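You operate a simulated robot arm through the tools that you are given. There is no shell and no other tool.

Carry out the task below with a simulated two-armed robot. There is one attempt and no reset: what you move stays moved.

JOB
Take the link out of the joined chain and lay both pieces on the chain board.
Fine: press the big yellow button once, then the green dome button once; lay each piece lengthwise in a free spot.

Only the result counts: the job must be done as asked and must still hold three seconds after the hand-in. Knocking over, shifting, dropping, spilling or breaking anything else fails it.

ROBOT AND FRAMES
Two 7-joint arms with fingered hands on one trunk that stands fixed in place. Base frame: the origin is at the foot of the trunk, x ahead of it, y to its left, z up. Lengths are in mm, angles in degrees, forces in N, time in s.
The left shoulder is at [99, 128, 1086], the right one opposite. Each reaches about 1156 mm from its shoulder. Payload 5 kg a hand.
The tool frame of a hand sits at the grasp point between the pads (the TCP): z along the fingers, y along the line on which they close. The tips reach 37 mm beyond it. The gripper opens to 124 mm; its body begins 43 mm behind the TCP. The gripper is a hand of 3 fingers: y runs from the thumb to the fingers, the wrist lies at [-21, -116, -203] in the tool frame.
Orientation is that of the tool frame in the base frame, as a unit quaternion [w, x, y, z]. With the fingers straight down and the wrist toward the robot, the tool's x, y and z point along [0, 1, 0], [1, 0, 0] and [0, 0, -1] of the base frame.

CONTROLS
- The arms move only by the tool nudge_tool. It takes "left_targets", "right_targets" or both (then of equal length, played together; a hand with none holds still); each is a list of rows, each a list of 2 entries, a list of its own where there are three numbers: the shift along the tool's x, y, z in units of 400 mm (1.0 is 400 mm), then the turn, a rotation vector about the tool's x, y, z in units of 180 degrees (1.0 is 180 degrees). In form: [[[x, y, z], [wx, wy, wz]], ...]. A call has 1 to 20 rows; each row is the pose to reach, as a shift and turn from the pose commanded when the call began, along the tool's axes at that moment. A call with a number of a shift or a turn outside -1 to 1 is refused whole. A row lasts 0.2 s, in which the tool goes at most 50 mm and 8.6 degrees; a call with a longer step from one row to the next is refused whole. Where a pose cannot be reached the arm comes as near as it can. A force on the tool above 50 N (or 10 N above the force at the start of the call, whichever is more), or a blocked arm, ends the call early, and 0.2 s more pass. In this call time passes only in rows, and 0.2 s behind the last. It gives the time, the measured TCP pose, the force on the tool (base axes), the opening and the grip force at its end, in the units of the frame above (readings bear some noise), with the torque about the TCP (base axes, N m) and any sound that the robot's microphone picked up, and new pictures: "views" is both (left out), scene, wrist or none (wrist: the cameras of the hands that moved).
- Cameras (640 x 400 px; columns grow to the right, rows downward): "scene" is now at [267, 29.2, 1283.3]; the picture's right is [0.31, -0.95, 0.00], its down [-0.18, -0.06, -0.98] and it looks along [0.93, 0.30, -0.19] (base axes); focal length 242 px, centre (320, 200). "left" rides on the left gripper at [-72, -104, -154] in its tool frame; the picture's right is [-0.83, -0.26, 0.49], its down [0.51, -0.72, 0.47] and it looks along [0.23, 0.64, 0.73] (tool axes); focal length 243 px, centre (320, 200). "right" rides on the right gripper at [72, -104, -154] in its tool frame; the picture's right is [-0.83, 0.26, -0.49], its down [-0.51, -0.72, 0.47] and it looks along [-0.23, 0.64, 0.73] (tool axes); focal length 243 px, centre (320, 200). There is no depth. A picture from a camera that has moved, and an enlarged one, comes with that camera's place and axes in the base frame and with its lens.
- lift_body(by): moves the trunk up (or, below 0, down) by that many mm; the arms and the scene camera ride with it, the base frame stays. It gives what a move gives, with no picture.
- move_fingers(index, middle, thumb_bend, thumb_turn, hand): sets how far each is bent, from 0 (flat) to 1 (curled in); at 0.3 the hand is open as for a grip, at 0.7 the pads meet at the TCP. One left out holds its place. A second passes; each finger stops where it meets its share of the squeeze, and holds until it gets a number again. It is the only way to open and close the hand. It gives what a move gives, with no picture; readings hold the bend of each and the force on the fingers (four entries, about 0 where the hand has none), thumb and palm. thumb_turn goes from beside the hand (0) to across from the fingers (1), as for a grip.
- head_to(pan, tilt): turns the head with the scene camera to pan (to the left, within 80 degrees either way) and tilt (down, from -29 to 69), counted from straight ahead of the robot (the tilt from the chest, where the trunk bows). It gives what a move gives, and a new picture of the scene camera.
- close_up(camera, box): a new picture of the part [left, top, right, bottom] of that camera's present view, enlarged. It takes no simulated time.
- job_done(): hands the job in; it is judged then, once.

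Nothing tells you positions but the pictures and the camera data. Unless the task says otherwise, let go and move clear before handing in.

The tools are called after ">>>" by a JSON object that holds its "name" and its "arguments". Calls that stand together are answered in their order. nudge_tool: Moves the arms, as the interface text tells. Its arguments: {"type":"object","properties":{"left_targets":{"type":"array"},"right_targets":{"type":"array"},"views":{"type":"string","enum":["both","scene","wrist","none"]}},"required":[]} The other tools are called the same way: lift_body (by) moves the trunk up or down; move_fingers (index, middle, thumb_bend, thumb_turn, hand) moves the fingers one by one; head_to (pan, tilt) turns the head that bears the scene camera; close_up (camera, box) takes an enlarged picture of a part of a camera's view; job_done () hands the job in.

At the start:

```text
t: 0.0
left_ee_pos: [546.2, 565.0, 1196.3]
left_ee_rot: [-0.001, 0.708, 0.707, 0.001]
left_ft_force: [0.4, 0.1, 0.9]
left_torque: [0.03, 0.01, 0.03]
left_finger_gap: 123.5
left_gripper_force: 0.0
left_shape: jaw
left_bend: [0.3, 0.3, 0.3, 0.98]
left_finger forces: [0.0, 0.0, 0.1, 0.0, 0.0, 0.0]
right_ee_pos: [692.3, -32.3, 1326.5]
right_ee_rot: [0.0, 0.707, 0.707, 0.0]
right_ft_force: [0.3, 0.0, -0.2]
right_torque: [0.01, -0.01, 0.0]
right_finger_gap: 123.5
right_gripper_force: 0.0
right_shape: jaw
right_bend: [0.3, 0.3, 0.3, 0.98]
right_finger forces: [0.0, 0.0, 0.0, 0.0, 0.1, 0.0]
trunk travel left (down, up): [-275.0, 288.0]
head pan, tilt (commanded): [17.9, 11.1]
```

scene: 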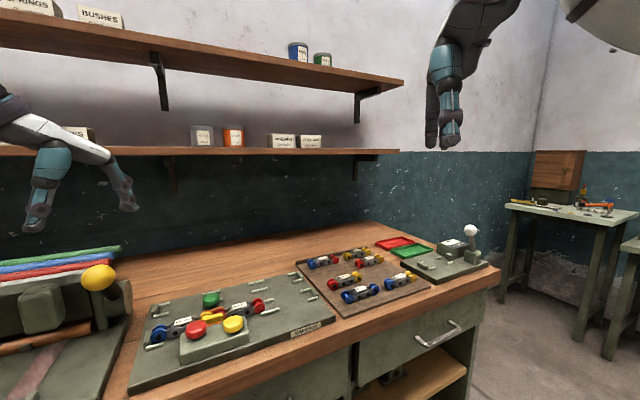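
right: 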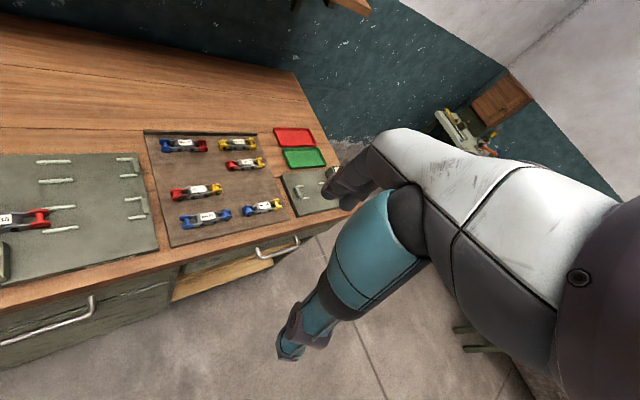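
left: 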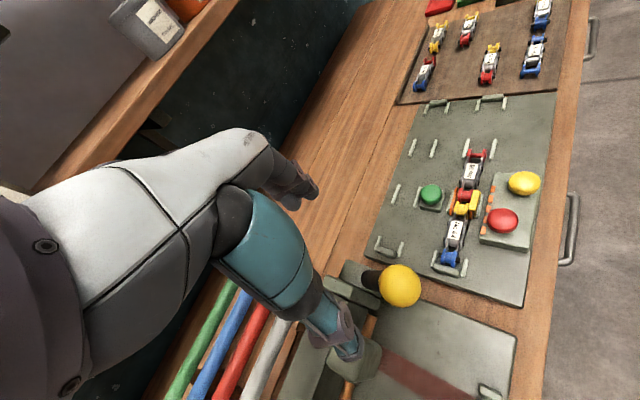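

I see a workbench with a machine board (left) holding a joined chain of links with red, yellow and green buttons, and a brown chain board to the right holding several chain pieces. I'll look closer before moving anything.

>>> {"name": "close_up", "arguments": {"camera": "scene", "box": [120, 260, 340, 400]}}

>>> {"name": "close_up", "arguments": {"camera": "scene", "box": [280, 210, 500, 330]}}

>>> {"name": "close_up", "arguments": {"camera": "left", "box": [360, 80, 580, 300]}}

>>> {"name": "close_up", "arguments": {"camera": "right", "box": [0, 100, 340, 300]}}

```text
2.86 times, centred on (230, 330) of scene
camera zoom: at [267.0, 29.2, 1283.3], right [0.31, -0.95, 0.0], down [-0.18, -0.06, -0.98], along [0.93, 0.3, -0.19], focal length 692 px, centre (577, -171)
```

zoom: 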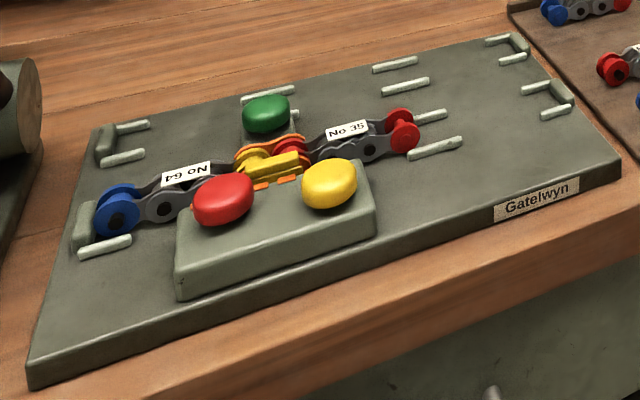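

```text
2.91 times, centred on (390, 270) of scene
camera zoom: at [267.0, 29.2, 1283.3], right [0.31, -0.95, 0.0], down [-0.18, -0.06, -0.98], along [0.93, 0.3, -0.19], focal length 705 px, centre (116, -4)
```

zoom: 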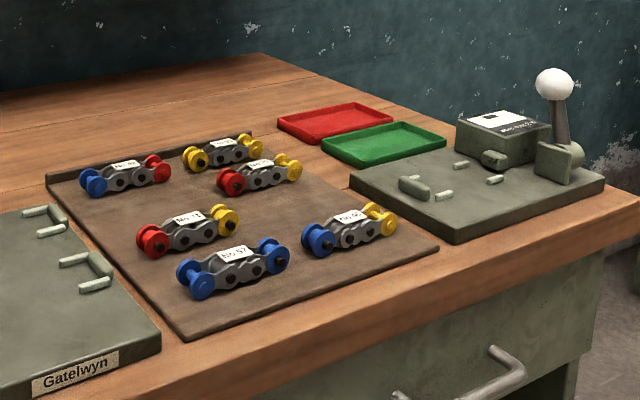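

```text
1.82 times, centred on (470, 190) of left
camera zoom: at [442.9, 492.0, 1351.5], right [-0.26, -0.83, -0.49], down [-0.72, 0.51, -0.47], along [0.64, 0.23, -0.73], focal length 441 px, centre (47, 218)
```

zoom: 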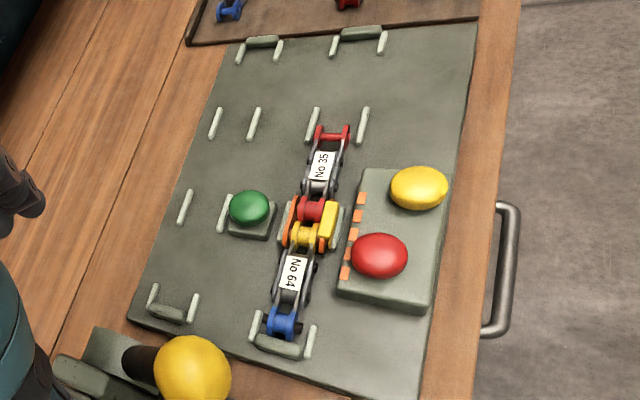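

```text
1.88 times, centred on (170, 200) of right
camera zoom: at [588.4, 40.7, 1479.9], right [0.26, -0.83, 0.49], down [-0.72, -0.51, -0.47], along [0.64, -0.23, -0.73], focal length 457 px, centre (602, 200)
```

zoom: 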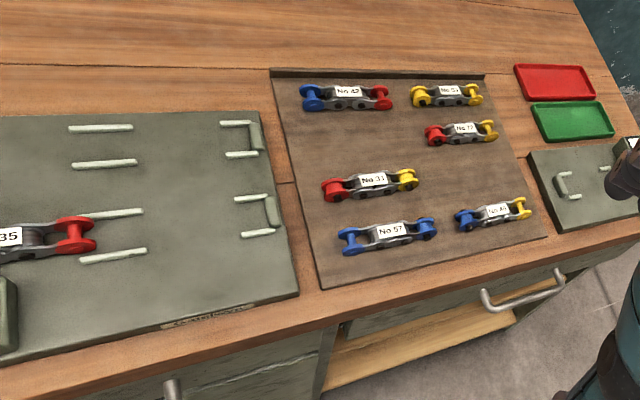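

The joined chain (No 64 + No 35, joined by an orange/yellow link) lies on the gray fixture; the buttons sit around it. I'll turn the head for better views of the fixture and then the chain board.

>>> {"name": "head_to", "arguments": {"pan": 45, "tilt": 38}}

>>> {"name": "close_up", "arguments": {"camera": "scene", "box": [160, 100, 480, 300]}}

```text
t: 0.9
left_ee_pos: [547.6, 565.3, 1195.8]
left_ee_rot: [0.0, 0.707, 0.707, 0.0]
left_ft_force: [0.0, -0.3, 0.2]
left_torque: [0.0, 0.03, 0.0]
left_finger_gap: 123.8
left_gripper_force: 0.1
left_shape: jaw
left_bend: [0.3, 0.3, 0.3, 0.98]
left_finger forces: [0.1, 0.1, 0.1, 0.0, 0.0, 0.1]
right_ee_pos: [692.4, -32.3, 1326.7]
right_ee_rot: [0.0, 0.707, 0.707, 0.0]
right_ft_force: [0.5, -0.4, 0.2]
right_torque: [-0.02, 0.01, -0.02]
right_finger_gap: 123.7
right_gripper_force: 0.0
right_shape: jaw
right_bend: [0.3, 0.3, 0.3, 0.98]
right_finger forces: [0.0, 0.0, 0.0, 0.0, 0.0, 0.0]
trunk travel left (down, up): [-275.0, 288.0]
head pan, tilt (commanded): [45.0, 38.0]
camera scene: at [239.5, 61.5, 1240.5], right [0.71, -0.71, 0.0], down [-0.44, -0.43, -0.79], along [0.56, 0.56, -0.61], focal length 242 px, centre (320, 200)
```

scene: 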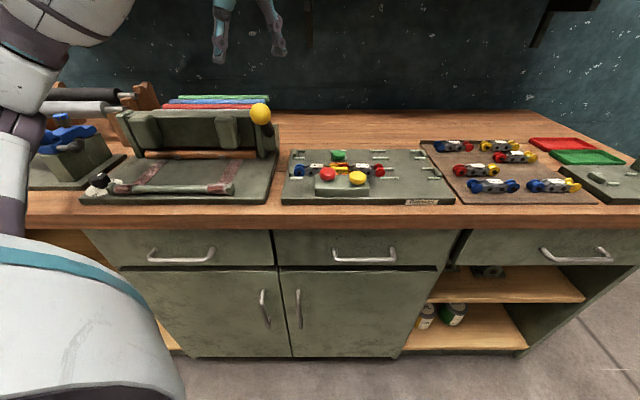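

```text
2.00 times, centred on (320, 200) of scene
camera zoom: at [239.5, 61.5, 1240.5], right [0.71, -0.71, 0.0], down [-0.44, -0.43, -0.79], along [0.56, 0.56, -0.61], focal length 485 px, centre (320, 200)
```

zoom: 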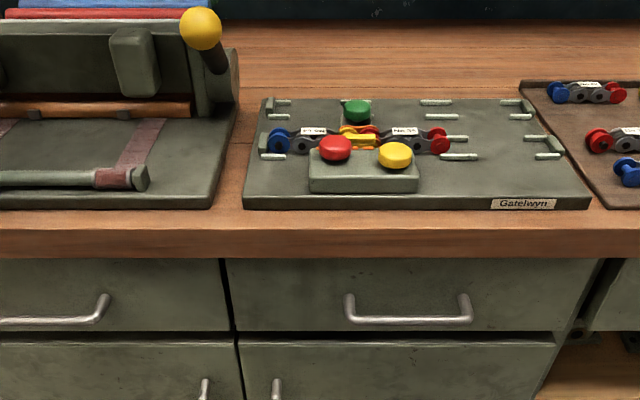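

The bench seems to run roughly diagonal in the base frame. I'll take tight close-ups of the fixture and the board.

>>> {"name": "close_up", "arguments": {"camera": "scene", "box": [275, 135, 465, 215]}}

>>> {"name": "close_up", "arguments": {"camera": "scene", "box": [410, 125, 640, 215]}}

>>> {"name": "close_up", "arguments": {"camera": "left", "box": [430, 130, 550, 290]}}

>>> {"name": "close_up", "arguments": {"camera": "right", "box": [130, 110, 340, 260]}}

```text
3.37 times, centred on (370, 175) of scene
camera zoom: at [239.5, 61.5, 1240.5], right [0.71, -0.71, 0.0], down [-0.44, -0.43, -0.79], along [0.56, 0.56, -0.61], focal length 816 px, centre (152, 284)
```

zoom: 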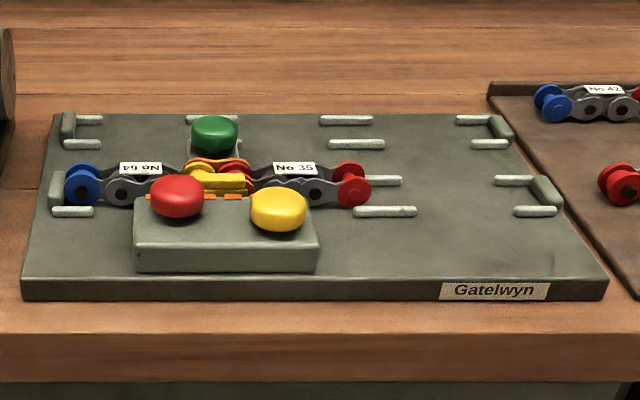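

```text
2.78 times, centred on (525, 170) of scene
camera zoom: at [239.5, 61.5, 1240.5], right [0.71, -0.71, 0.0], down [-0.44, -0.43, -0.79], along [0.56, 0.56, -0.61], focal length 674 px, centre (-250, 284)
```

zoom: 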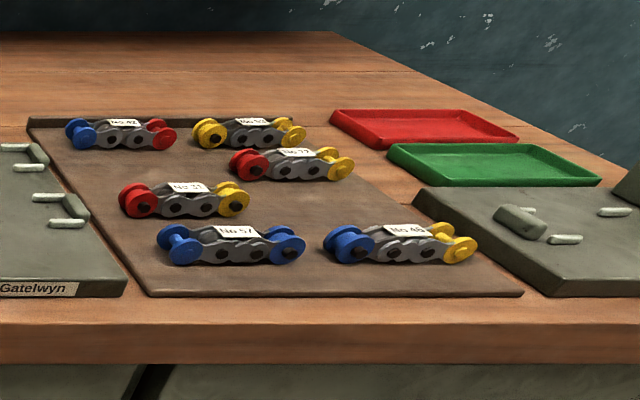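

```text
2.50 times, centred on (490, 210) of left
camera zoom: at [442.9, 491.9, 1351.5], right [-0.26, -0.83, -0.49], down [-0.72, 0.51, -0.47], along [0.64, 0.23, -0.73], focal length 606 px, centre (-105, 175)
```

zoom: 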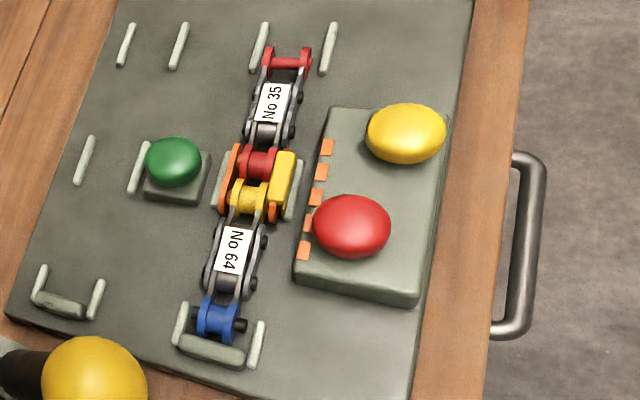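

```text
2.67 times, centred on (235, 185) of right
camera zoom: at [588.4, 40.7, 1479.9], right [0.26, -0.83, 0.49], down [-0.72, -0.51, -0.47], along [0.64, -0.23, -0.73], focal length 647 px, centre (547, 240)
```

zoom: 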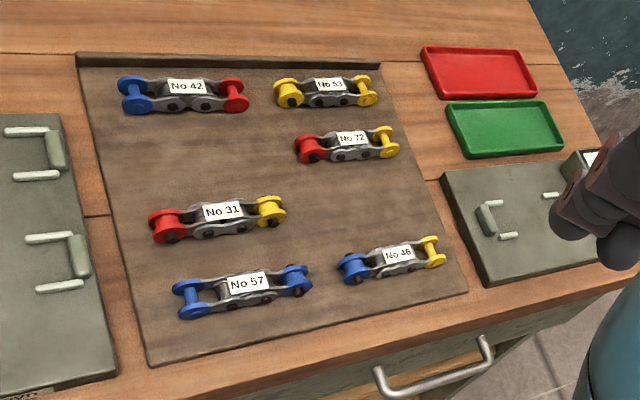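

Bench runs along (0.707,-0.707). My estimates: yellow button about (607,316,962), green dome about (670,424,951), chain from (565,459) to (702,319) at z about 937; free board spots near (940,205) and (991,58). I'll close the left hand to make a pressing tip and check its shape.

>>> {"name": "move_fingers", "arguments": {"hand": "left", "index": 0.7, "middle": 0.7, "thumb_bend": 0.7}}

>>> {"name": "head_to", "arguments": {"pan": 55, "tilt": 15}}

>>> {"name": "close_up", "arguments": {"camera": "left", "box": [0, 0, 640, 400]}}

```text
t: 1.9
left_ee_pos: [546.1, 564.8, 1197.3]
left_ee_rot: [0.0, 0.707, 0.707, 0.0]
left_ft_force: [-0.6, 0.4, 0.2]
left_torque: [0.0, 0.0, 0.0]
left_finger_gap: 7.1
left_gripper_force: 0.0
left_shape: fingers
left_bend: [0.7, 0.7, 0.7, 0.98]
left_finger forces: [0.1, 0.0, 0.1, 0.1, 0.0, 0.0]
right_ee_pos: [691.8, -31.5, 1326.6]
right_ee_rot: [0.0, 0.707, 0.707, -0.001]
right_ft_force: [-0.5, -0.8, 0.8]
right_torque: [0.02, -0.01, 0.02]
right_finger_gap: 123.5
right_gripper_force: 0.1
right_shape: jaw
right_bend: [0.3, 0.3, 0.3, 0.98]
right_finger forces: [0.0, 0.1, 0.0, 0.1, 0.0, 0.0]
trunk travel left (down, up): [-275.0, 288.0]
head pan, tilt (commanded): [45.0, 38.0]
```

```text
t: 2.8
left_ee_pos: [546.9, 564.3, 1197.3]
left_ee_rot: [0.0, 0.707, 0.707, 0.0]
left_ft_force: [-0.2, 0.1, 0.1]
left_torque: [0.02, 0.01, -0.01]
left_finger_gap: 7.2
left_gripper_force: 0.0
left_shape: fingers
left_bend: [0.7, 0.7, 0.7, 0.98]
left_finger forces: [0.0, 0.0, 0.0, 0.0, 0.0, 0.0]
right_ee_pos: [692.5, -32.2, 1327.6]
right_ee_rot: [0.0, 0.707, 0.707, 0.001]
right_ft_force: [-0.2, 0.1, -0.2]
right_torque: [0.01, 0.01, 0.0]
right_finger_gap: 123.7
right_gripper_force: 0.0
right_shape: jaw
right_bend: [0.3, 0.3, 0.3, 0.98]
right_finger forces: [0.0, 0.0, 0.0, 0.0, 0.0, 0.1]
trunk travel left (down, up): [-275.0, 288.0]
head pan, tilt (commanded): [55.0, 15.0]
camera scene: at [232.1, 77.0, 1276.9], right [0.82, -0.57, 0.0], down [-0.15, -0.21, -0.97], along [0.55, 0.79, -0.26], focal length 242 px, centre (320, 200)
```

scene: 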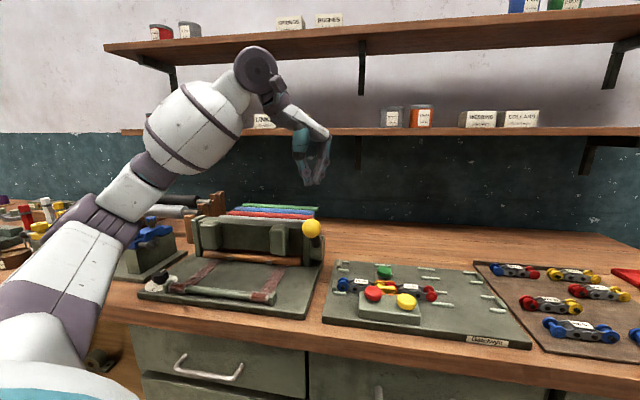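

```text
1.00 times, centred on (320, 200) of left (not enlarged: the box is as wide or as high as the picture)
camera zoom: at [442.9, 492.0, 1351.5], right [-0.26, -0.83, -0.49], down [-0.72, 0.51, -0.47], along [0.64, 0.23, -0.73], focal length 243 px, centre (320, 200)
```

zoom: 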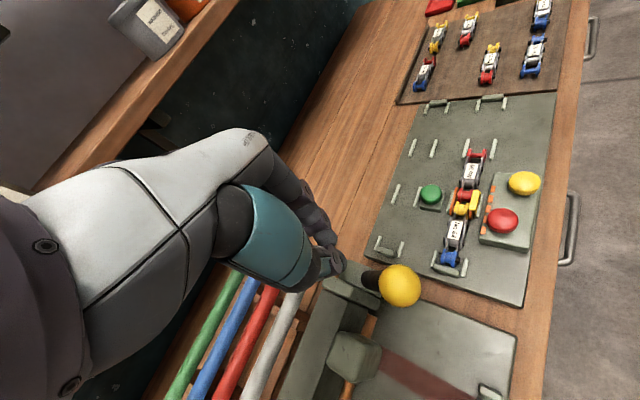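

The left hand's fingers now meet at the TCP. I'll look at the tips closely.

>>> {"name": "close_up", "arguments": {"camera": "left", "box": [200, 130, 400, 330]}}

>>> {"name": "close_up", "arguments": {"camera": "scene", "box": [220, 30, 380, 200]}}

```text
2.00 times, centred on (300, 230) of left
camera zoom: at [442.9, 492.0, 1351.5], right [-0.26, -0.83, -0.49], down [-0.72, 0.51, -0.47], along [0.64, 0.23, -0.73], focal length 485 px, centre (360, 140)
```

zoom: 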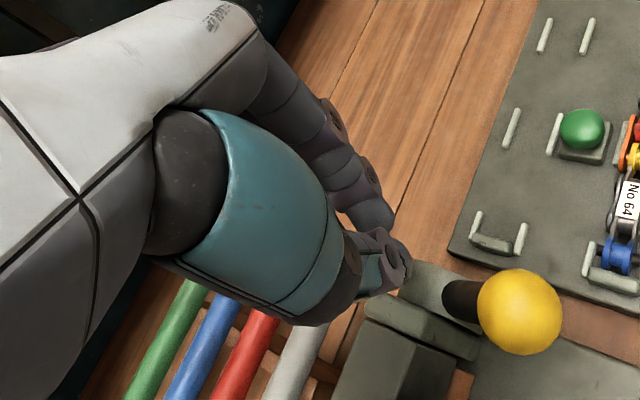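

```text
2.35 times, centred on (300, 115) of scene
camera zoom: at [232.1, 77.0, 1276.9], right [0.82, -0.57, 0.0], down [-0.15, -0.21, -0.97], along [0.55, 0.79, -0.26], focal length 570 px, centre (367, 400)
```

zoom: 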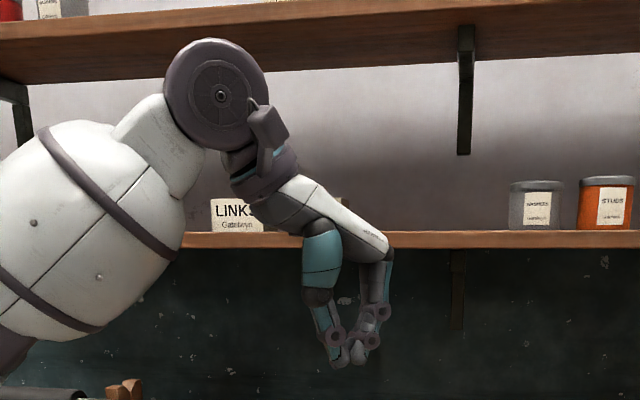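

The fingertips form a blunt pressing tip. I'll carry the left hand sideways (clear of the lever knob near (529,530,1055)) to hover above the yellow button, turning it 45° so it lines up with the bench.

>>> {"name": "nudge_tool", "arguments": {"left_targets": [[[-0.1036, 0.0252, 0], [0, 0, -0.0417]], [[-0.2072, 0.0503, 0], [0, 0, -0.0833]], [[-0.3108, 0.0755, 0], [0, 0, -0.125]], [[-0.4143, 0.1007, 0], [0, 0, -0.1667]], [[-0.5179, 0.1258, 0], [0, 0, -0.2083]], [[-0.6215, 0.151, 0], [0, 0, -0.25]], [[-0.6215, 0.151, 0.1], [0, 0, -0.25]], [[-0.6215, 0.151, 0.2], [0, 0, -0.25]], [[-0.6215, 0.151, 0.305], [0, 0, -0.25]]], "views": "both"}}

>>> {"name": "head_to", "arguments": {"pan": 45, "tilt": 33}}

```text
t: 4.8
left_ee_pos: [608.4, 315.5, 1072.5]
left_ee_rot: [0.0, 0.382, 0.924, 0.0]
left_ft_force: [-0.3, -0.4, -0.9]
left_torque: [-0.01, 0.02, -0.01]
left_finger_gap: 7.0
left_gripper_force: 0.0
left_shape: fingers
left_bend: [0.7, 0.7, 0.7, 0.98]
left_finger forces: [0.0, 0.1, 0.0, 0.0, 0.0, 0.0]
right_ee_pos: [694.5, -32.6, 1324.7]
right_ee_rot: [0.0, 0.707, 0.707, 0.0]
right_ft_force: [0.3, -0.1, 0.2]
right_torque: [0.01, 0.02, 0.0]
right_finger_gap: 123.4
right_gripper_force: 0.0
right_shape: jaw
right_bend: [0.3, 0.3, 0.3, 0.98]
right_finger forces: [0.1, 0.0, 0.0, 0.0, 0.1, 0.0]
trunk travel left (down, up): [-275.0, 288.0]
head pan, tilt (commanded): [55.0, 15.0]
camera scene: at [233.3, 76.7, 1276.8], right [0.82, -0.57, 0.0], down [-0.15, -0.21, -0.97], along [0.55, 0.79, -0.26], focal length 242 px, centre (320, 200)
camera left: at [586.3, 190.4, 1227.9], right [0.4, -0.77, -0.49], down [-0.87, -0.15, -0.47], along [0.29, 0.62, -0.73], focal length 243 px, centre (320, 200)
```

scene: 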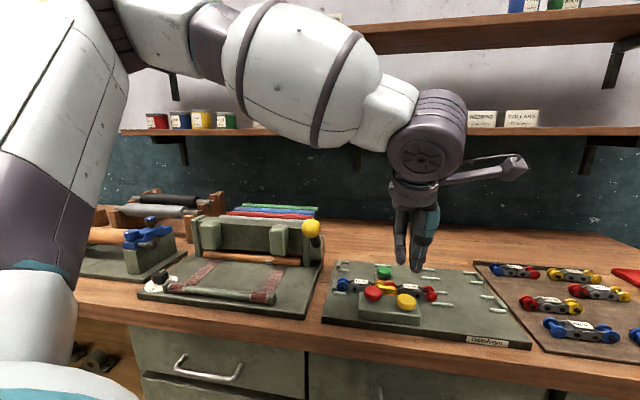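
left: 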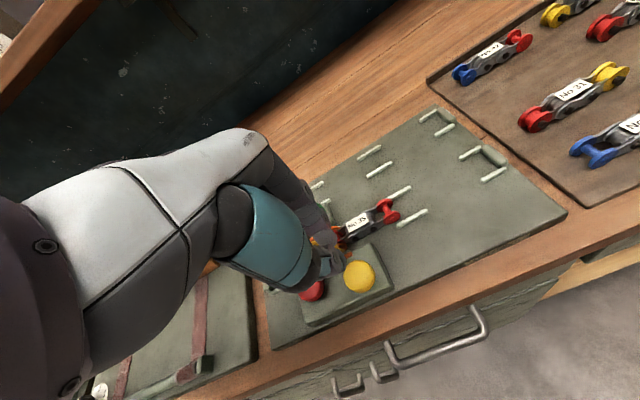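

```text
t: 5.6
left_ee_pos: [607.6, 315.4, 1074.4]
left_ee_rot: [0.0, 0.383, 0.924, 0.0]
left_ft_force: [-1.0, -0.4, -0.1]
left_torque: [0.02, -0.01, -0.01]
left_finger_gap: 7.1
left_gripper_force: 0.1
left_shape: fingers
left_bend: [0.7, 0.7, 0.7, 0.98]
left_finger forces: [0.0, 0.0, 0.1, 0.0, 0.1, 0.0]
right_ee_pos: [691.3, -33.4, 1326.4]
right_ee_rot: [0.0, 0.707, 0.707, 0.0]
right_ft_force: [-0.6, 0.8, -0.3]
right_torque: [0.04, -0.05, 0.0]
right_finger_gap: 123.4
right_gripper_force: 0.0
right_shape: jaw
right_bend: [0.3, 0.3, 0.3, 0.98]
right_finger forces: [0.1, 0.0, 0.1, 0.0, 0.0, 0.0]
trunk travel left (down, up): [-275.0, 288.0]
head pan, tilt (commanded): [45.0, 33.0]
camera scene: at [241.1, 63.5, 1248.3], right [0.71, -0.71, 0.0], down [-0.38, -0.38, -0.84], along [0.59, 0.59, -0.54], focal length 242 px, centre (320, 200)
```

scene: 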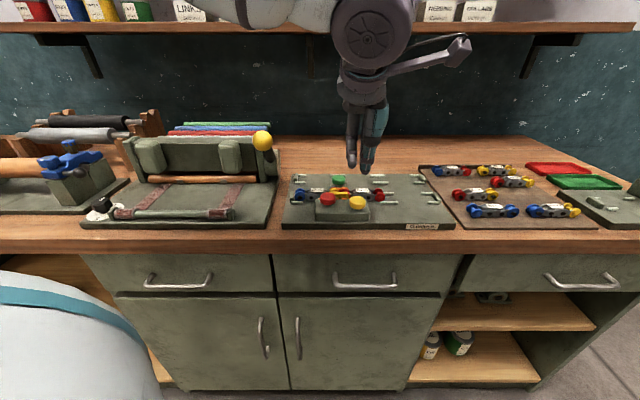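

Hovering near the yellow button. I'll take close-ups to check the alignment of the tips with it.

>>> {"name": "close_up", "arguments": {"camera": "left", "box": [260, 150, 460, 340]}}

>>> {"name": "close_up", "arguments": {"camera": "scene", "box": [280, 90, 460, 240]}}

```text
2.11 times, centred on (360, 245) of left
camera zoom: at [584.7, 190.7, 1229.2], right [0.4, -0.77, -0.49], down [-0.87, -0.15, -0.47], along [0.29, 0.62, -0.73], focal length 511 px, centre (236, 105)
```

zoom: 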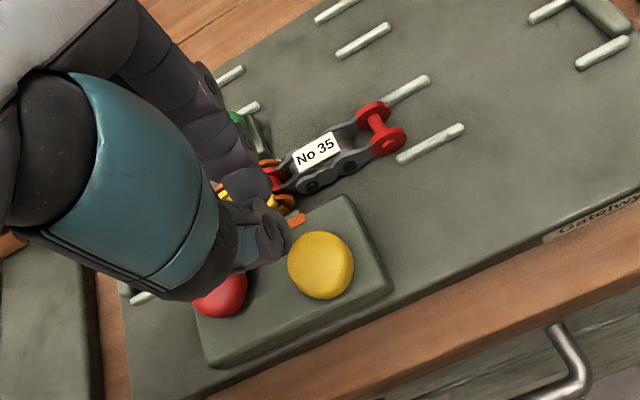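

```text
2.67 times, centred on (370, 165) of scene
camera zoom: at [241.1, 63.5, 1248.3], right [0.71, -0.71, 0.0], down [-0.38, -0.38, -0.84], along [0.59, 0.59, -0.54], focal length 646 px, centre (187, 293)
```

zoom: 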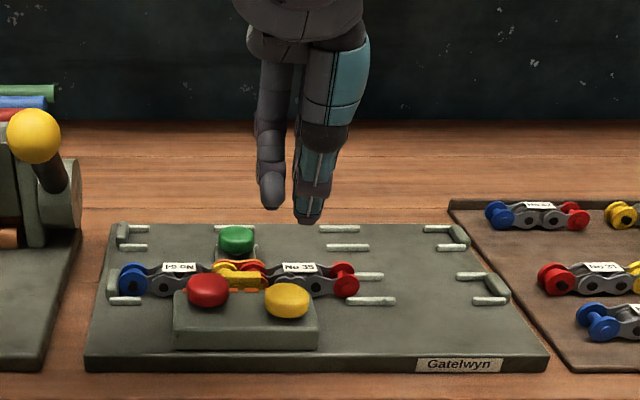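

Yellow button's centre refines to about (609,316,957). I'll fine-align and drop to just above it.

>>> {"name": "nudge_tool", "arguments": {"left_targets": [[[0.0085, 0.016, 0.06]], [[0.0085, 0.016, 0.12]]], "views": "none"}}

```text
refused: a row must be a list of 2 entries
```

Each row needs the shift and the turn; I'll resend it in that form.

>>> {"name": "nudge_tool", "arguments": {"left_targets": [[[0.0085, 0.016, 0.06], [0, 0, 0]], [[0.0085, 0.016, 0.125], [0, 0, 0]]], "views": "both"}}

>>> {"name": "close_up", "arguments": {"camera": "left", "box": [260, 150, 460, 340]}}

>>> {"name": "close_up", "arguments": {"camera": "scene", "box": [280, 130, 420, 240]}}

```text
t: 6.2
left_ee_pos: [609.2, 322.9, 1023.5]
left_ee_rot: [0.0, 0.382, 0.924, 0.0]
left_ft_force: [-0.5, -0.2, 0.4]
left_torque: [0.0, -0.01, -0.02]
left_finger_gap: 7.1
left_gripper_force: 0.1
left_shape: fingers
left_bend: [0.7, 0.7, 0.7, 0.98]
left_finger forces: [0.0, 0.0, 0.0, 0.0, 0.0, 0.0]
right_ee_pos: [692.6, -31.9, 1325.8]
right_ee_rot: [0.0, 0.707, 0.707, 0.0]
right_ft_force: [-0.4, -0.8, -0.5]
right_torque: [0.01, 0.03, 0.0]
right_finger_gap: 123.5
right_gripper_force: 0.2
right_shape: jaw
right_bend: [0.3, 0.3, 0.3, 0.98]
right_finger forces: [0.0, 0.0, 0.0, 0.1, 0.0, 0.1]
trunk travel left (down, up): [-275.0, 288.0]
head pan, tilt (commanded): [45.0, 33.0]
camera scene: at [242.2, 63.4, 1247.9], right [0.71, -0.71, 0.0], down [-0.39, -0.39, -0.84], along [0.59, 0.59, -0.55], focal length 242 px, centre (320, 200)
camera left: at [587.2, 197.8, 1178.1], right [0.4, -0.77, -0.49], down [-0.87, -0.15, -0.47], along [0.29, 0.62, -0.73], focal length 243 px, centre (320, 200)
```

scene: 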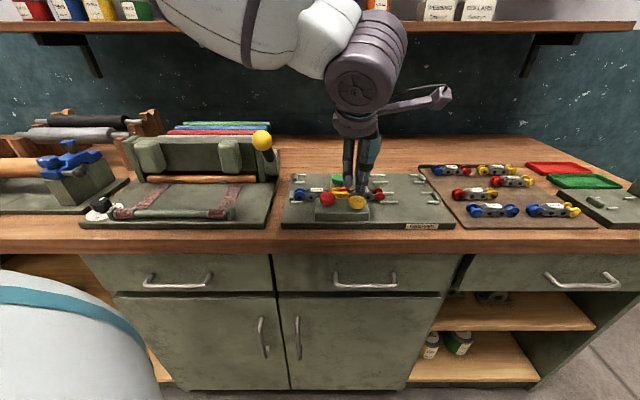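
left: 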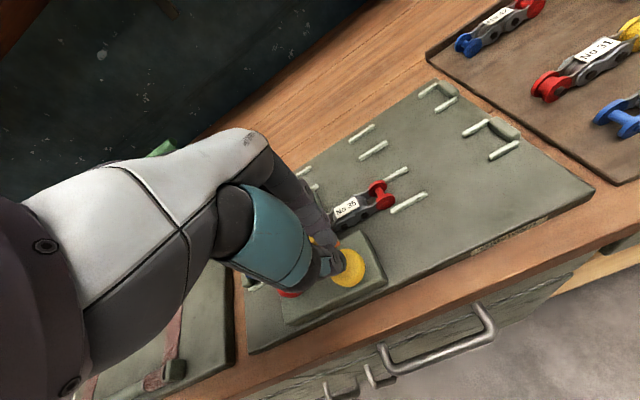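

```text
2.11 times, centred on (360, 245) of left
camera zoom: at [587.2, 197.8, 1178.1], right [0.4, -0.77, -0.49], down [-0.87, -0.15, -0.47], along [0.29, 0.62, -0.73], focal length 511 px, centre (236, 105)
```

zoom: 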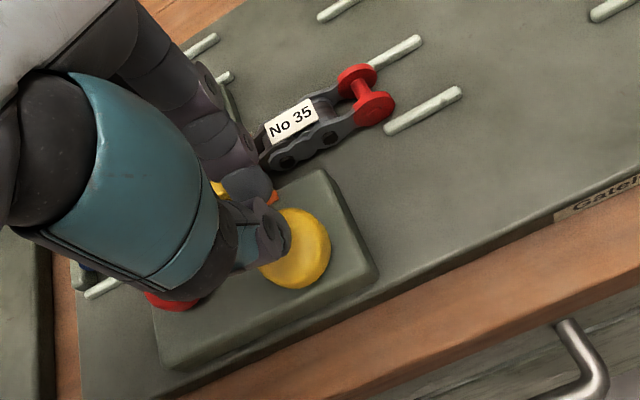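

```text
3.64 times, centred on (350, 185) of scene
camera zoom: at [242.2, 63.4, 1247.9], right [0.71, -0.71, 0.0], down [-0.39, -0.39, -0.84], along [0.59, 0.59, -0.55], focal length 881 px, centre (211, 254)
```

zoom: 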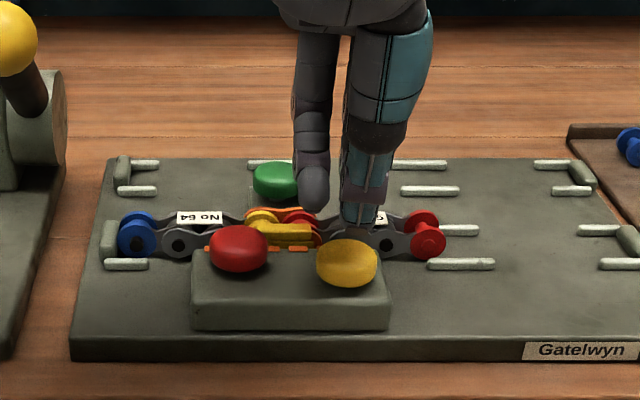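

The thumb tip is right above the yellow button's centre. I'll press down slowly.

>>> {"name": "nudge_tool", "arguments": {"left_targets": [[[0, 0, 0.025], [0, 0, 0]], [[0, 0, 0.0325], [0, 0, 0]], [[0, 0, 0.0375], [0, 0, 0]], [[0, 0, 0.0425], [0, 0, 0]], [[0, 0, 0.0475], [0, 0, 0]], [[0, 0, 0.0525], [0, 0, 0]]], "views": "both"}}

>>> {"name": "close_up", "arguments": {"camera": "scene", "box": [280, 130, 420, 240]}}

```text
t: 7.6
left_ee_pos: [608.8, 323.4, 1005.1]
left_ee_rot: [0.001, 0.383, 0.924, 0.0]
left_ft_force: [-0.4, -0.3, 2.2]
left_torque: [-0.1, 0.04, -0.04]
left_finger_gap: 6.8
left_gripper_force: 1.4
left_shape: fingers
left_bend: [0.7, 0.7, 0.7, 0.97]
left_finger forces: [0.0, 0.0, 0.1, 0.0, 2.4, 0.0]
right_ee_pos: [692.3, -32.7, 1326.2]
right_ee_rot: [0.0, 0.707, 0.707, 0.0]
right_ft_force: [0.4, 0.4, -1.4]
right_torque: [-0.04, 0.0, -0.01]
right_finger_gap: 123.5
right_gripper_force: 0.0
right_shape: jaw
right_bend: [0.3, 0.3, 0.3, 0.98]
right_finger forces: [0.0, 0.0, 0.0, 0.1, 0.0, 0.1]
trunk travel left (down, up): [-275.0, 288.0]
head pan, tilt (commanded): [45.0, 33.0]
camera scene: at [241.3, 63.4, 1248.2], right [0.71, -0.71, 0.0], down [-0.39, -0.39, -0.84], along [0.59, 0.59, -0.54], focal length 242 px, centre (320, 200)
camera left: at [587.0, 197.7, 1158.4], right [0.4, -0.77, -0.49], down [-0.87, -0.15, -0.47], along [0.29, 0.62, -0.73], focal length 243 px, centre (320, 200)
```

scene: 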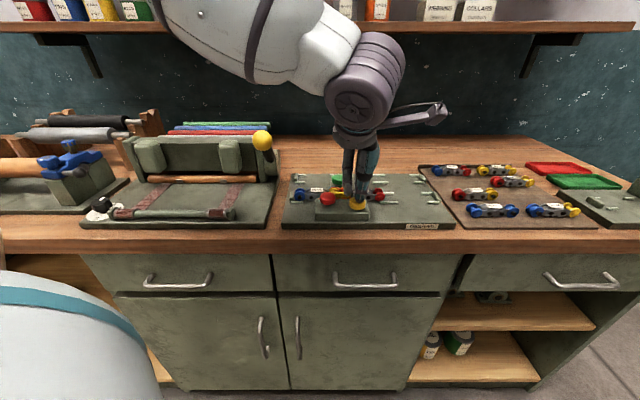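
left: 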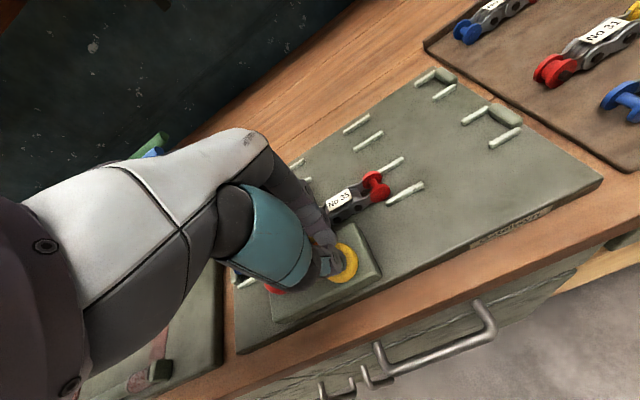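

```text
3.64 times, centred on (350, 185) of scene
camera zoom: at [241.3, 63.4, 1248.2], right [0.71, -0.71, 0.0], down [-0.39, -0.39, -0.84], along [0.59, 0.59, -0.54], focal length 881 px, centre (211, 254)
```

zoom: 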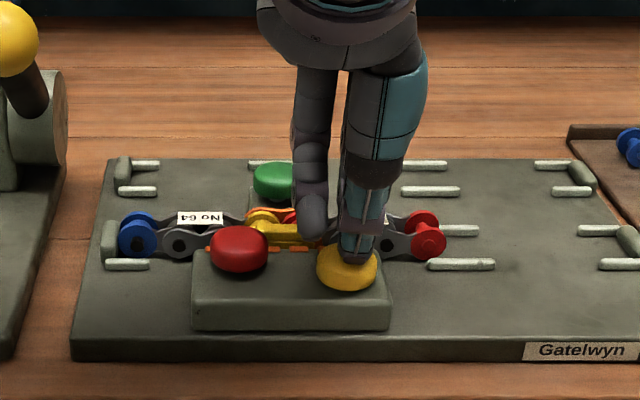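

The thumb has just touched the yellow button (2 N). I'll press a little further.

>>> {"name": "nudge_tool", "arguments": {"left_targets": [[[0, 0, 0.005], [0, 0, 0]], [[0, 0, 0.01], [0, 0, 0]], [[0, 0, 0.015], [0, 0, 0]]], "views": "scene"}}

>>> {"name": "close_up", "arguments": {"camera": "scene", "box": [280, 130, 420, 240]}}

```text
t: 8.4
left_ee_pos: [609.3, 324.3, 998.1]
left_ee_rot: [0.0, 0.383, 0.924, 0.0]
left_ft_force: [-1.1, -1.1, 5.7]
left_torque: [-0.12, 0.04, -0.02]
left_finger_gap: 6.9
left_gripper_force: 3.2
left_shape: fingers
left_bend: [0.7, 0.7, 0.7, 0.97]
left_finger forces: [0.1, 0.0, 0.1, 0.1, 5.2, 0.1]
right_ee_pos: [692.2, -32.9, 1326.5]
right_ee_rot: [0.0, 0.707, 0.707, 0.0]
right_ft_force: [0.4, -0.1, 0.1]
right_torque: [0.02, 0.0, 0.02]
right_finger_gap: 123.7
right_gripper_force: 0.0
right_shape: jaw
right_bend: [0.3, 0.3, 0.3, 0.98]
right_finger forces: [0.1, 0.1, 0.1, 0.1, 0.0, 0.1]
trunk travel left (down, up): [-275.0, 288.0]
head pan, tilt (commanded): [45.0, 33.0]
camera scene: at [240.9, 63.3, 1248.3], right [0.71, -0.71, 0.0], down [-0.38, -0.38, -0.84], along [0.59, 0.59, -0.54], focal length 242 px, centre (320, 200)
```

scene: 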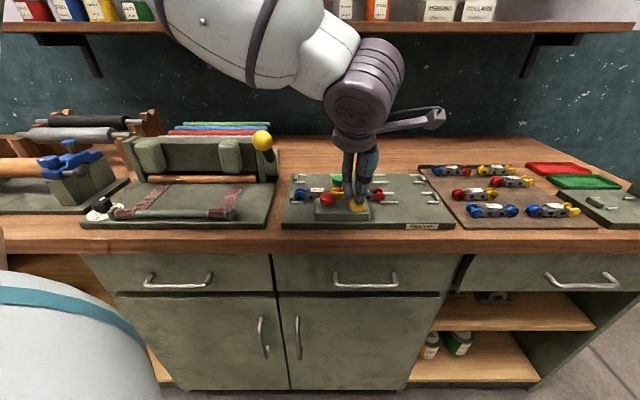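

```text
3.64 times, centred on (350, 185) of scene
camera zoom: at [240.9, 63.3, 1248.3], right [0.71, -0.71, 0.0], down [-0.38, -0.38, -0.84], along [0.59, 0.59, -0.54], focal length 881 px, centre (211, 254)
```

zoom: 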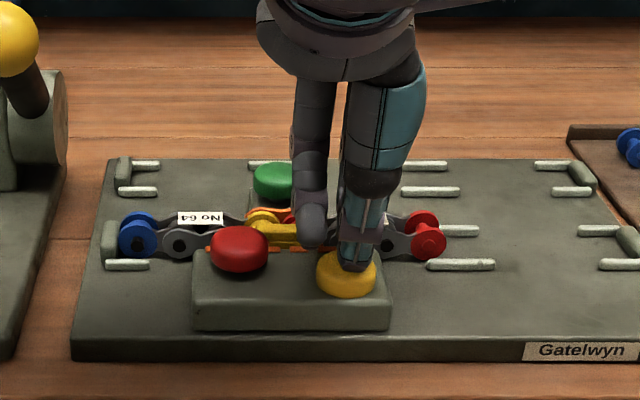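

The button is sinking under about 6 N with no click yet; I'll push a bit further.

>>> {"name": "nudge_tool", "arguments": {"left_targets": [[[0, 0, 0.005], [0, 0, 0]], [[0, 0, 0.01], [0, 0, 0]]], "views": "scene"}}

>>> {"name": "close_up", "arguments": {"camera": "scene", "box": [280, 130, 420, 240]}}

```text
t: 9.0
left_ee_pos: [609.0, 323.7, 994.2]
left_ee_rot: [0.0, 0.383, 0.924, 0.001]
left_ft_force: [-1.0, -1.0, 7.5]
left_torque: [-0.19, 0.07, 0.0]
left_finger_gap: 6.7
left_gripper_force: 3.5
left_shape: fingers
left_bend: [0.7, 0.7, 0.7, 0.97]
left_finger forces: [0.1, 0.1, 0.1, 0.0, 7.2, 0.0]
right_ee_pos: [691.1, -32.9, 1327.8]
right_ee_rot: [0.0, 0.707, 0.707, 0.001]
right_ft_force: [-0.5, 0.4, 0.0]
right_torque: [0.01, -0.01, 0.0]
right_finger_gap: 123.5
right_gripper_force: 0.1
right_shape: jaw
right_bend: [0.3, 0.3, 0.3, 0.98]
right_finger forces: [0.1, 0.0, 0.0, 0.0, 0.0, 0.1]
trunk travel left (down, up): [-275.0, 288.0]
head pan, tilt (commanded): [45.0, 33.0]
heard: click
camera scene: at [240.7, 63.1, 1248.3], right [0.71, -0.71, 0.0], down [-0.38, -0.38, -0.84], along [0.59, 0.59, -0.54], focal length 242 px, centre (320, 200)
```

scene: 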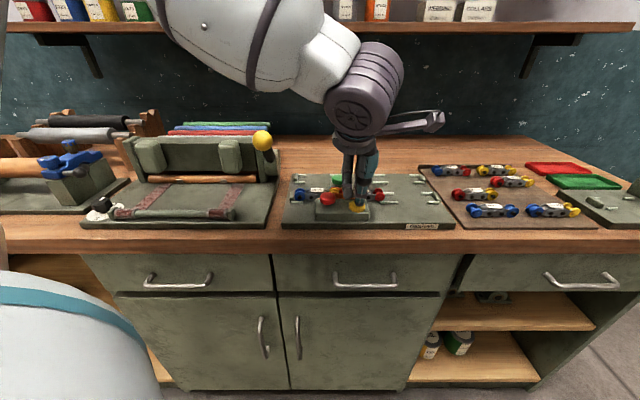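

```text
3.64 times, centred on (350, 185) of scene
camera zoom: at [240.7, 63.1, 1248.3], right [0.71, -0.71, 0.0], down [-0.38, -0.38, -0.84], along [0.59, 0.59, -0.54], focal length 881 px, centre (211, 254)
```

zoom: 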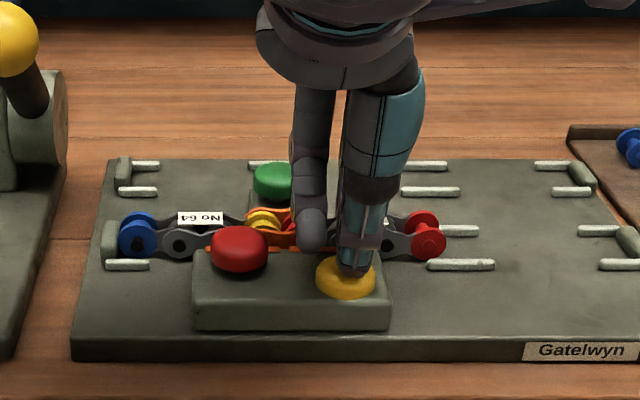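

Click — the yellow button fired and the yellow clip seems to have come off. I'll retract straight up and look.

>>> {"name": "nudge_tool", "arguments": {"left_targets": [[[0, 0, -0.05], [0, 0, 0]], [[0, 0, -0.15], [0, 0, 0]], [[0, 0, -0.25], [0, 0, 0]]], "views": "both"}}

>>> {"name": "close_up", "arguments": {"camera": "scene", "box": [280, 150, 460, 240]}}

```text
t: 9.8
left_ee_pos: [608.4, 321.8, 1095.3]
left_ee_rot: [0.0, 0.383, 0.924, 0.0]
left_ft_force: [0.3, -0.9, 0.1]
left_torque: [-0.02, 0.01, -0.02]
left_finger_gap: 7.0
left_gripper_force: 0.1
left_shape: fingers
left_bend: [0.7, 0.7, 0.7, 0.97]
left_finger forces: [0.1, 0.0, 0.1, 0.0, 0.0, 0.0]
right_ee_pos: [692.2, -32.7, 1327.8]
right_ee_rot: [0.001, 0.707, 0.707, 0.0]
right_ft_force: [-0.2, -0.5, 0.5]
right_torque: [0.01, 0.01, -0.01]
right_finger_gap: 123.5
right_gripper_force: 0.1
right_shape: jaw
right_bend: [0.3, 0.3, 0.3, 0.98]
right_finger forces: [0.1, 0.0, 0.1, 0.0, 0.0, 0.0]
trunk travel left (down, up): [-275.0, 288.0]
head pan, tilt (commanded): [45.0, 33.0]
camera scene: at [240.5, 63.0, 1248.4], right [0.71, -0.71, 0.0], down [-0.38, -0.38, -0.84], along [0.59, 0.59, -0.54], focal length 242 px, centre (320, 200)
camera left: at [586.1, 196.6, 1248.9], right [0.4, -0.77, -0.49], down [-0.87, -0.15, -0.47], along [0.29, 0.62, -0.73], focal length 243 px, centre (320, 200)
```

scene: 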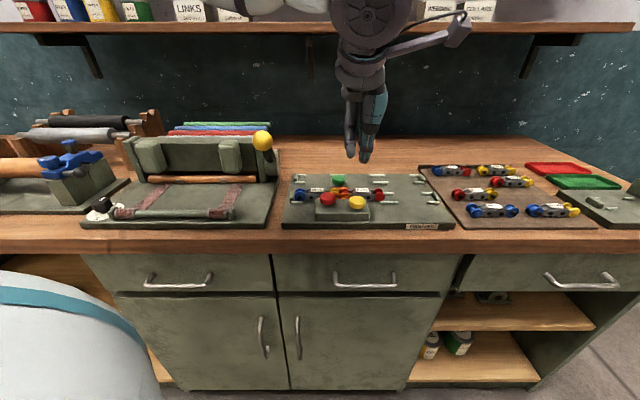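
left: 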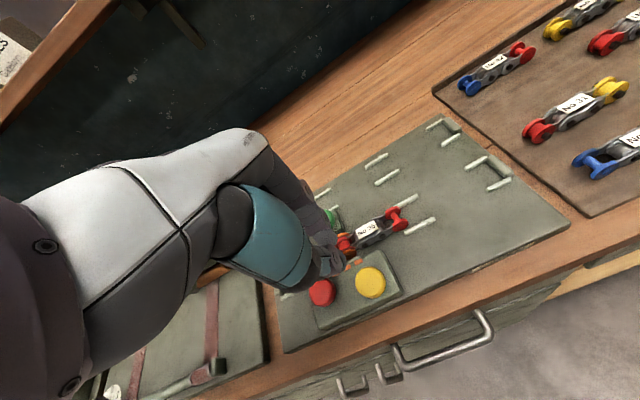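

```text
3.56 times, centred on (370, 195) of scene
camera zoom: at [240.5, 63.0, 1248.4], right [0.71, -0.71, 0.0], down [-0.38, -0.38, -0.84], along [0.59, 0.59, -0.54], focal length 862 px, centre (142, 218)
```

zoom: 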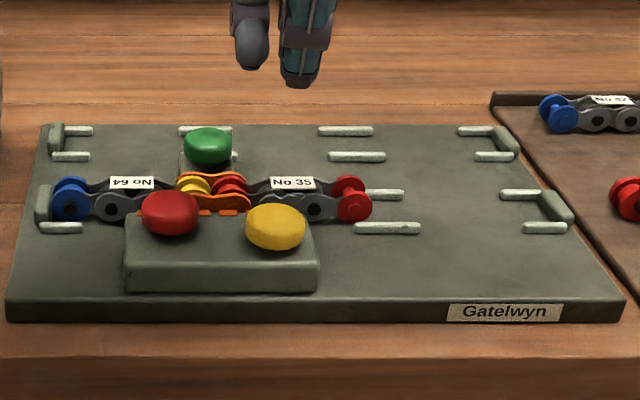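

The clip is off; the orange link is still in. Next is the green dome, about (671,425,950). I'll move the left hand above it.

>>> {"name": "nudge_tool", "arguments": {"left_targets": [[[0.0298, 0.1027, 0], [0, 0, 0]], [[0.0595, 0.2053, 0], [0, 0, 0]], [[0.0893, 0.308, 0], [0, 0, 0]], [[0.0893, 0.308, 0.08], [0, 0, 0]], [[0.0893, 0.308, 0.16], [0, 0, 0]]], "views": "both"}}

>>> {"name": "close_up", "arguments": {"camera": "scene", "box": [280, 130, 420, 240]}}

>>> {"name": "close_up", "arguments": {"camera": "left", "box": [230, 150, 430, 340]}}

```text
t: 11.0
left_ee_pos: [671.3, 436.6, 1027.8]
left_ee_rot: [-0.001, 0.383, 0.924, 0.0]
left_ft_force: [0.1, 0.1, 0.0]
left_torque: [-0.02, 0.01, -0.03]
left_finger_gap: 6.9
left_gripper_force: 0.0
left_shape: fingers
left_bend: [0.7, 0.7, 0.7, 0.97]
left_finger forces: [0.0, 0.1, 0.0, 0.0, 0.0, 0.1]
right_ee_pos: [694.1, -31.9, 1326.0]
right_ee_rot: [0.0, 0.708, 0.706, 0.0]
right_ft_force: [-0.1, 1.4, -0.1]
right_torque: [-0.01, 0.01, -0.02]
right_finger_gap: 123.4
right_gripper_force: 0.0
right_shape: jaw
right_bend: [0.3, 0.3, 0.3, 0.98]
right_finger forces: [0.1, 0.0, 0.0, 0.0, 0.1, 0.0]
trunk travel left (down, up): [-275.0, 288.0]
head pan, tilt (commanded): [45.0, 33.0]
camera scene: at [242.2, 64.2, 1247.9], right [0.71, -0.71, 0.0], down [-0.39, -0.39, -0.84], along [0.59, 0.59, -0.55], focal length 242 px, centre (320, 200)
camera left: at [649.2, 311.5, 1182.4], right [0.4, -0.77, -0.49], down [-0.87, -0.15, -0.47], along [0.29, 0.62, -0.73], focal length 243 px, centre (320, 200)
```

scene: 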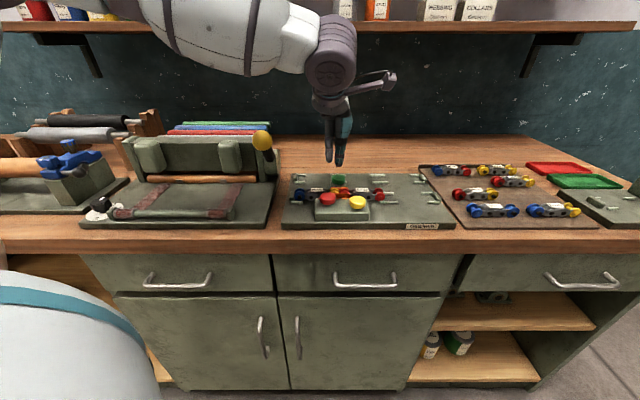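
left: 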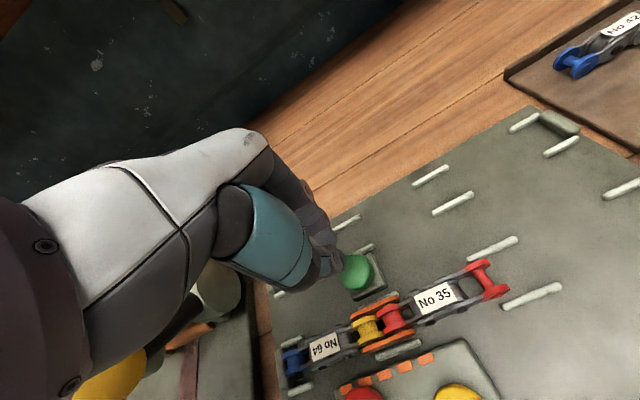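

```text
3.64 times, centred on (350, 185) of scene
camera zoom: at [242.2, 64.2, 1247.9], right [0.71, -0.71, 0.0], down [-0.39, -0.39, -0.84], along [0.59, 0.59, -0.55], focal length 881 px, centre (211, 254)
```

zoom: 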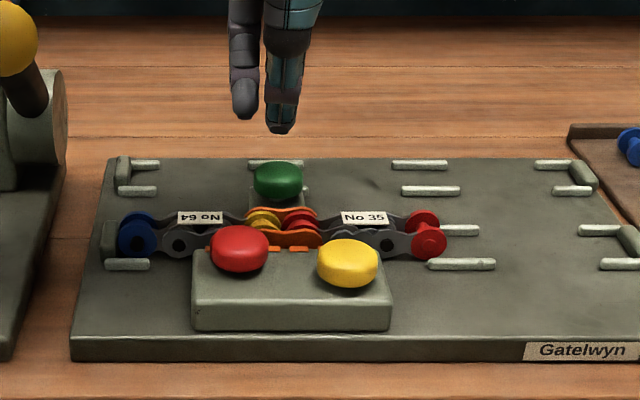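

```text
2.11 times, centred on (330, 245) of left
camera zoom: at [649.2, 311.5, 1182.4], right [0.4, -0.77, -0.49], down [-0.87, -0.15, -0.47], along [0.29, 0.62, -0.73], focal length 511 px, centre (299, 105)
```

zoom: 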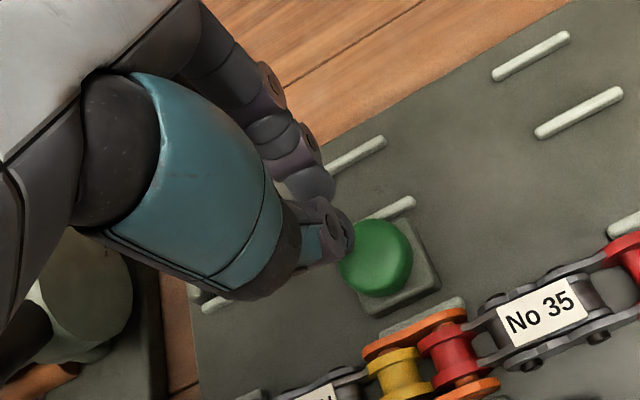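

Green dome centre is about (671.5,426.6,946) and the thumb is above it. I'll nudge to centre and descend to contact.

>>> {"name": "nudge_tool", "arguments": {"left_targets": [[[-0.0075, 0.01, 0.04], [0, 0, 0]], [[-0.0075, 0.01, 0.07], [0, 0, 0]], [[-0.0075, 0.01, 0.078], [0, 0, 0]], [[-0.0075, 0.01, 0.085], [0, 0, 0]], [[-0.0075, 0.01, 0.09], [0, 0, 0]]], "views": "both"}}

>>> {"name": "close_up", "arguments": {"camera": "scene", "box": [280, 130, 420, 240]}}

>>> {"name": "close_up", "arguments": {"camera": "left", "box": [230, 150, 430, 340]}}

```text
t: 12.2
left_ee_pos: [676.0, 436.0, 993.4]
left_ee_rot: [0.0, 0.383, 0.924, 0.001]
left_ft_force: [0.6, 0.3, 2.8]
left_torque: [-0.04, -0.02, -0.02]
left_finger_gap: 6.5
left_gripper_force: 1.1
left_shape: fingers
left_bend: [0.7, 0.7, 0.7, 0.97]
left_finger forces: [0.0, 0.1, 0.0, 0.0, 2.6, 0.0]
right_ee_pos: [692.6, -32.5, 1327.0]
right_ee_rot: [0.0, 0.707, 0.707, 0.0]
right_ft_force: [-0.3, 0.2, -0.4]
right_torque: [0.03, 0.02, -0.01]
right_finger_gap: 123.4
right_gripper_force: 0.0
right_shape: jaw
right_bend: [0.3, 0.3, 0.3, 0.98]
right_finger forces: [0.1, 0.1, 0.0, 0.1, 0.0, 0.1]
trunk travel left (down, up): [-275.0, 288.0]
head pan, tilt (commanded): [45.0, 33.0]
camera scene: at [241.1, 63.3, 1248.2], right [0.71, -0.71, 0.0], down [-0.38, -0.39, -0.84], along [0.59, 0.59, -0.54], focal length 242 px, centre (320, 200)
camera left: at [653.5, 310.5, 1148.6], right [0.4, -0.77, -0.49], down [-0.87, -0.15, -0.47], along [0.29, 0.62, -0.73], focal length 243 px, centre (320, 200)
```

scene: 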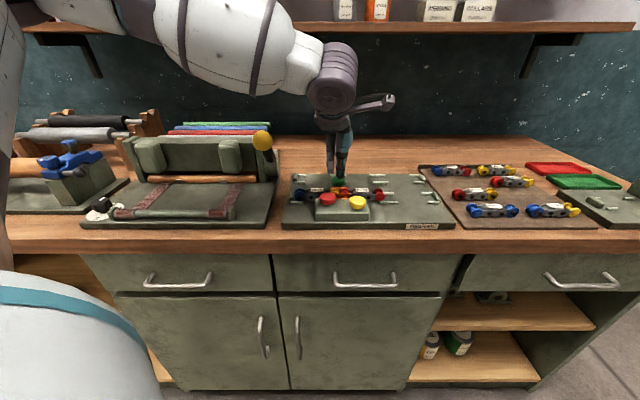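
left: 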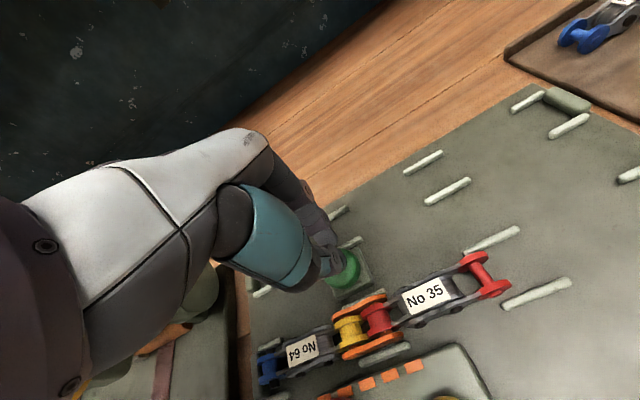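

```text
3.64 times, centred on (350, 185) of scene
camera zoom: at [241.1, 63.3, 1248.2], right [0.71, -0.71, 0.0], down [-0.38, -0.39, -0.84], along [0.59, 0.59, -0.54], focal length 881 px, centre (211, 254)
```

zoom: 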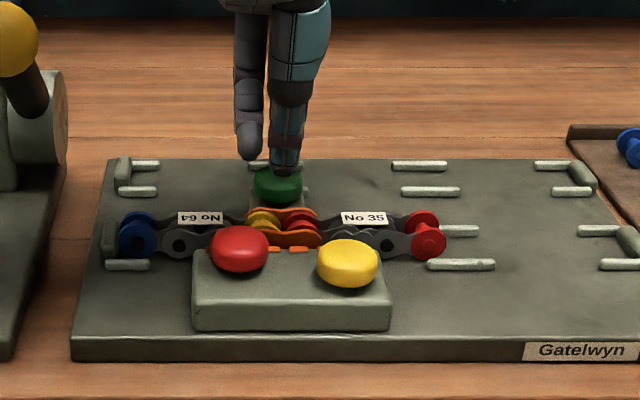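

```text
2.11 times, centred on (330, 245) of left
camera zoom: at [653.5, 310.5, 1148.6], right [0.4, -0.77, -0.49], down [-0.87, -0.15, -0.47], along [0.29, 0.62, -0.73], focal length 511 px, centre (299, 105)
```

zoom: 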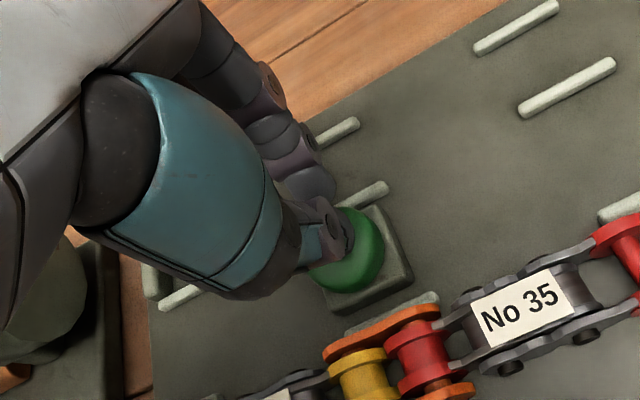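

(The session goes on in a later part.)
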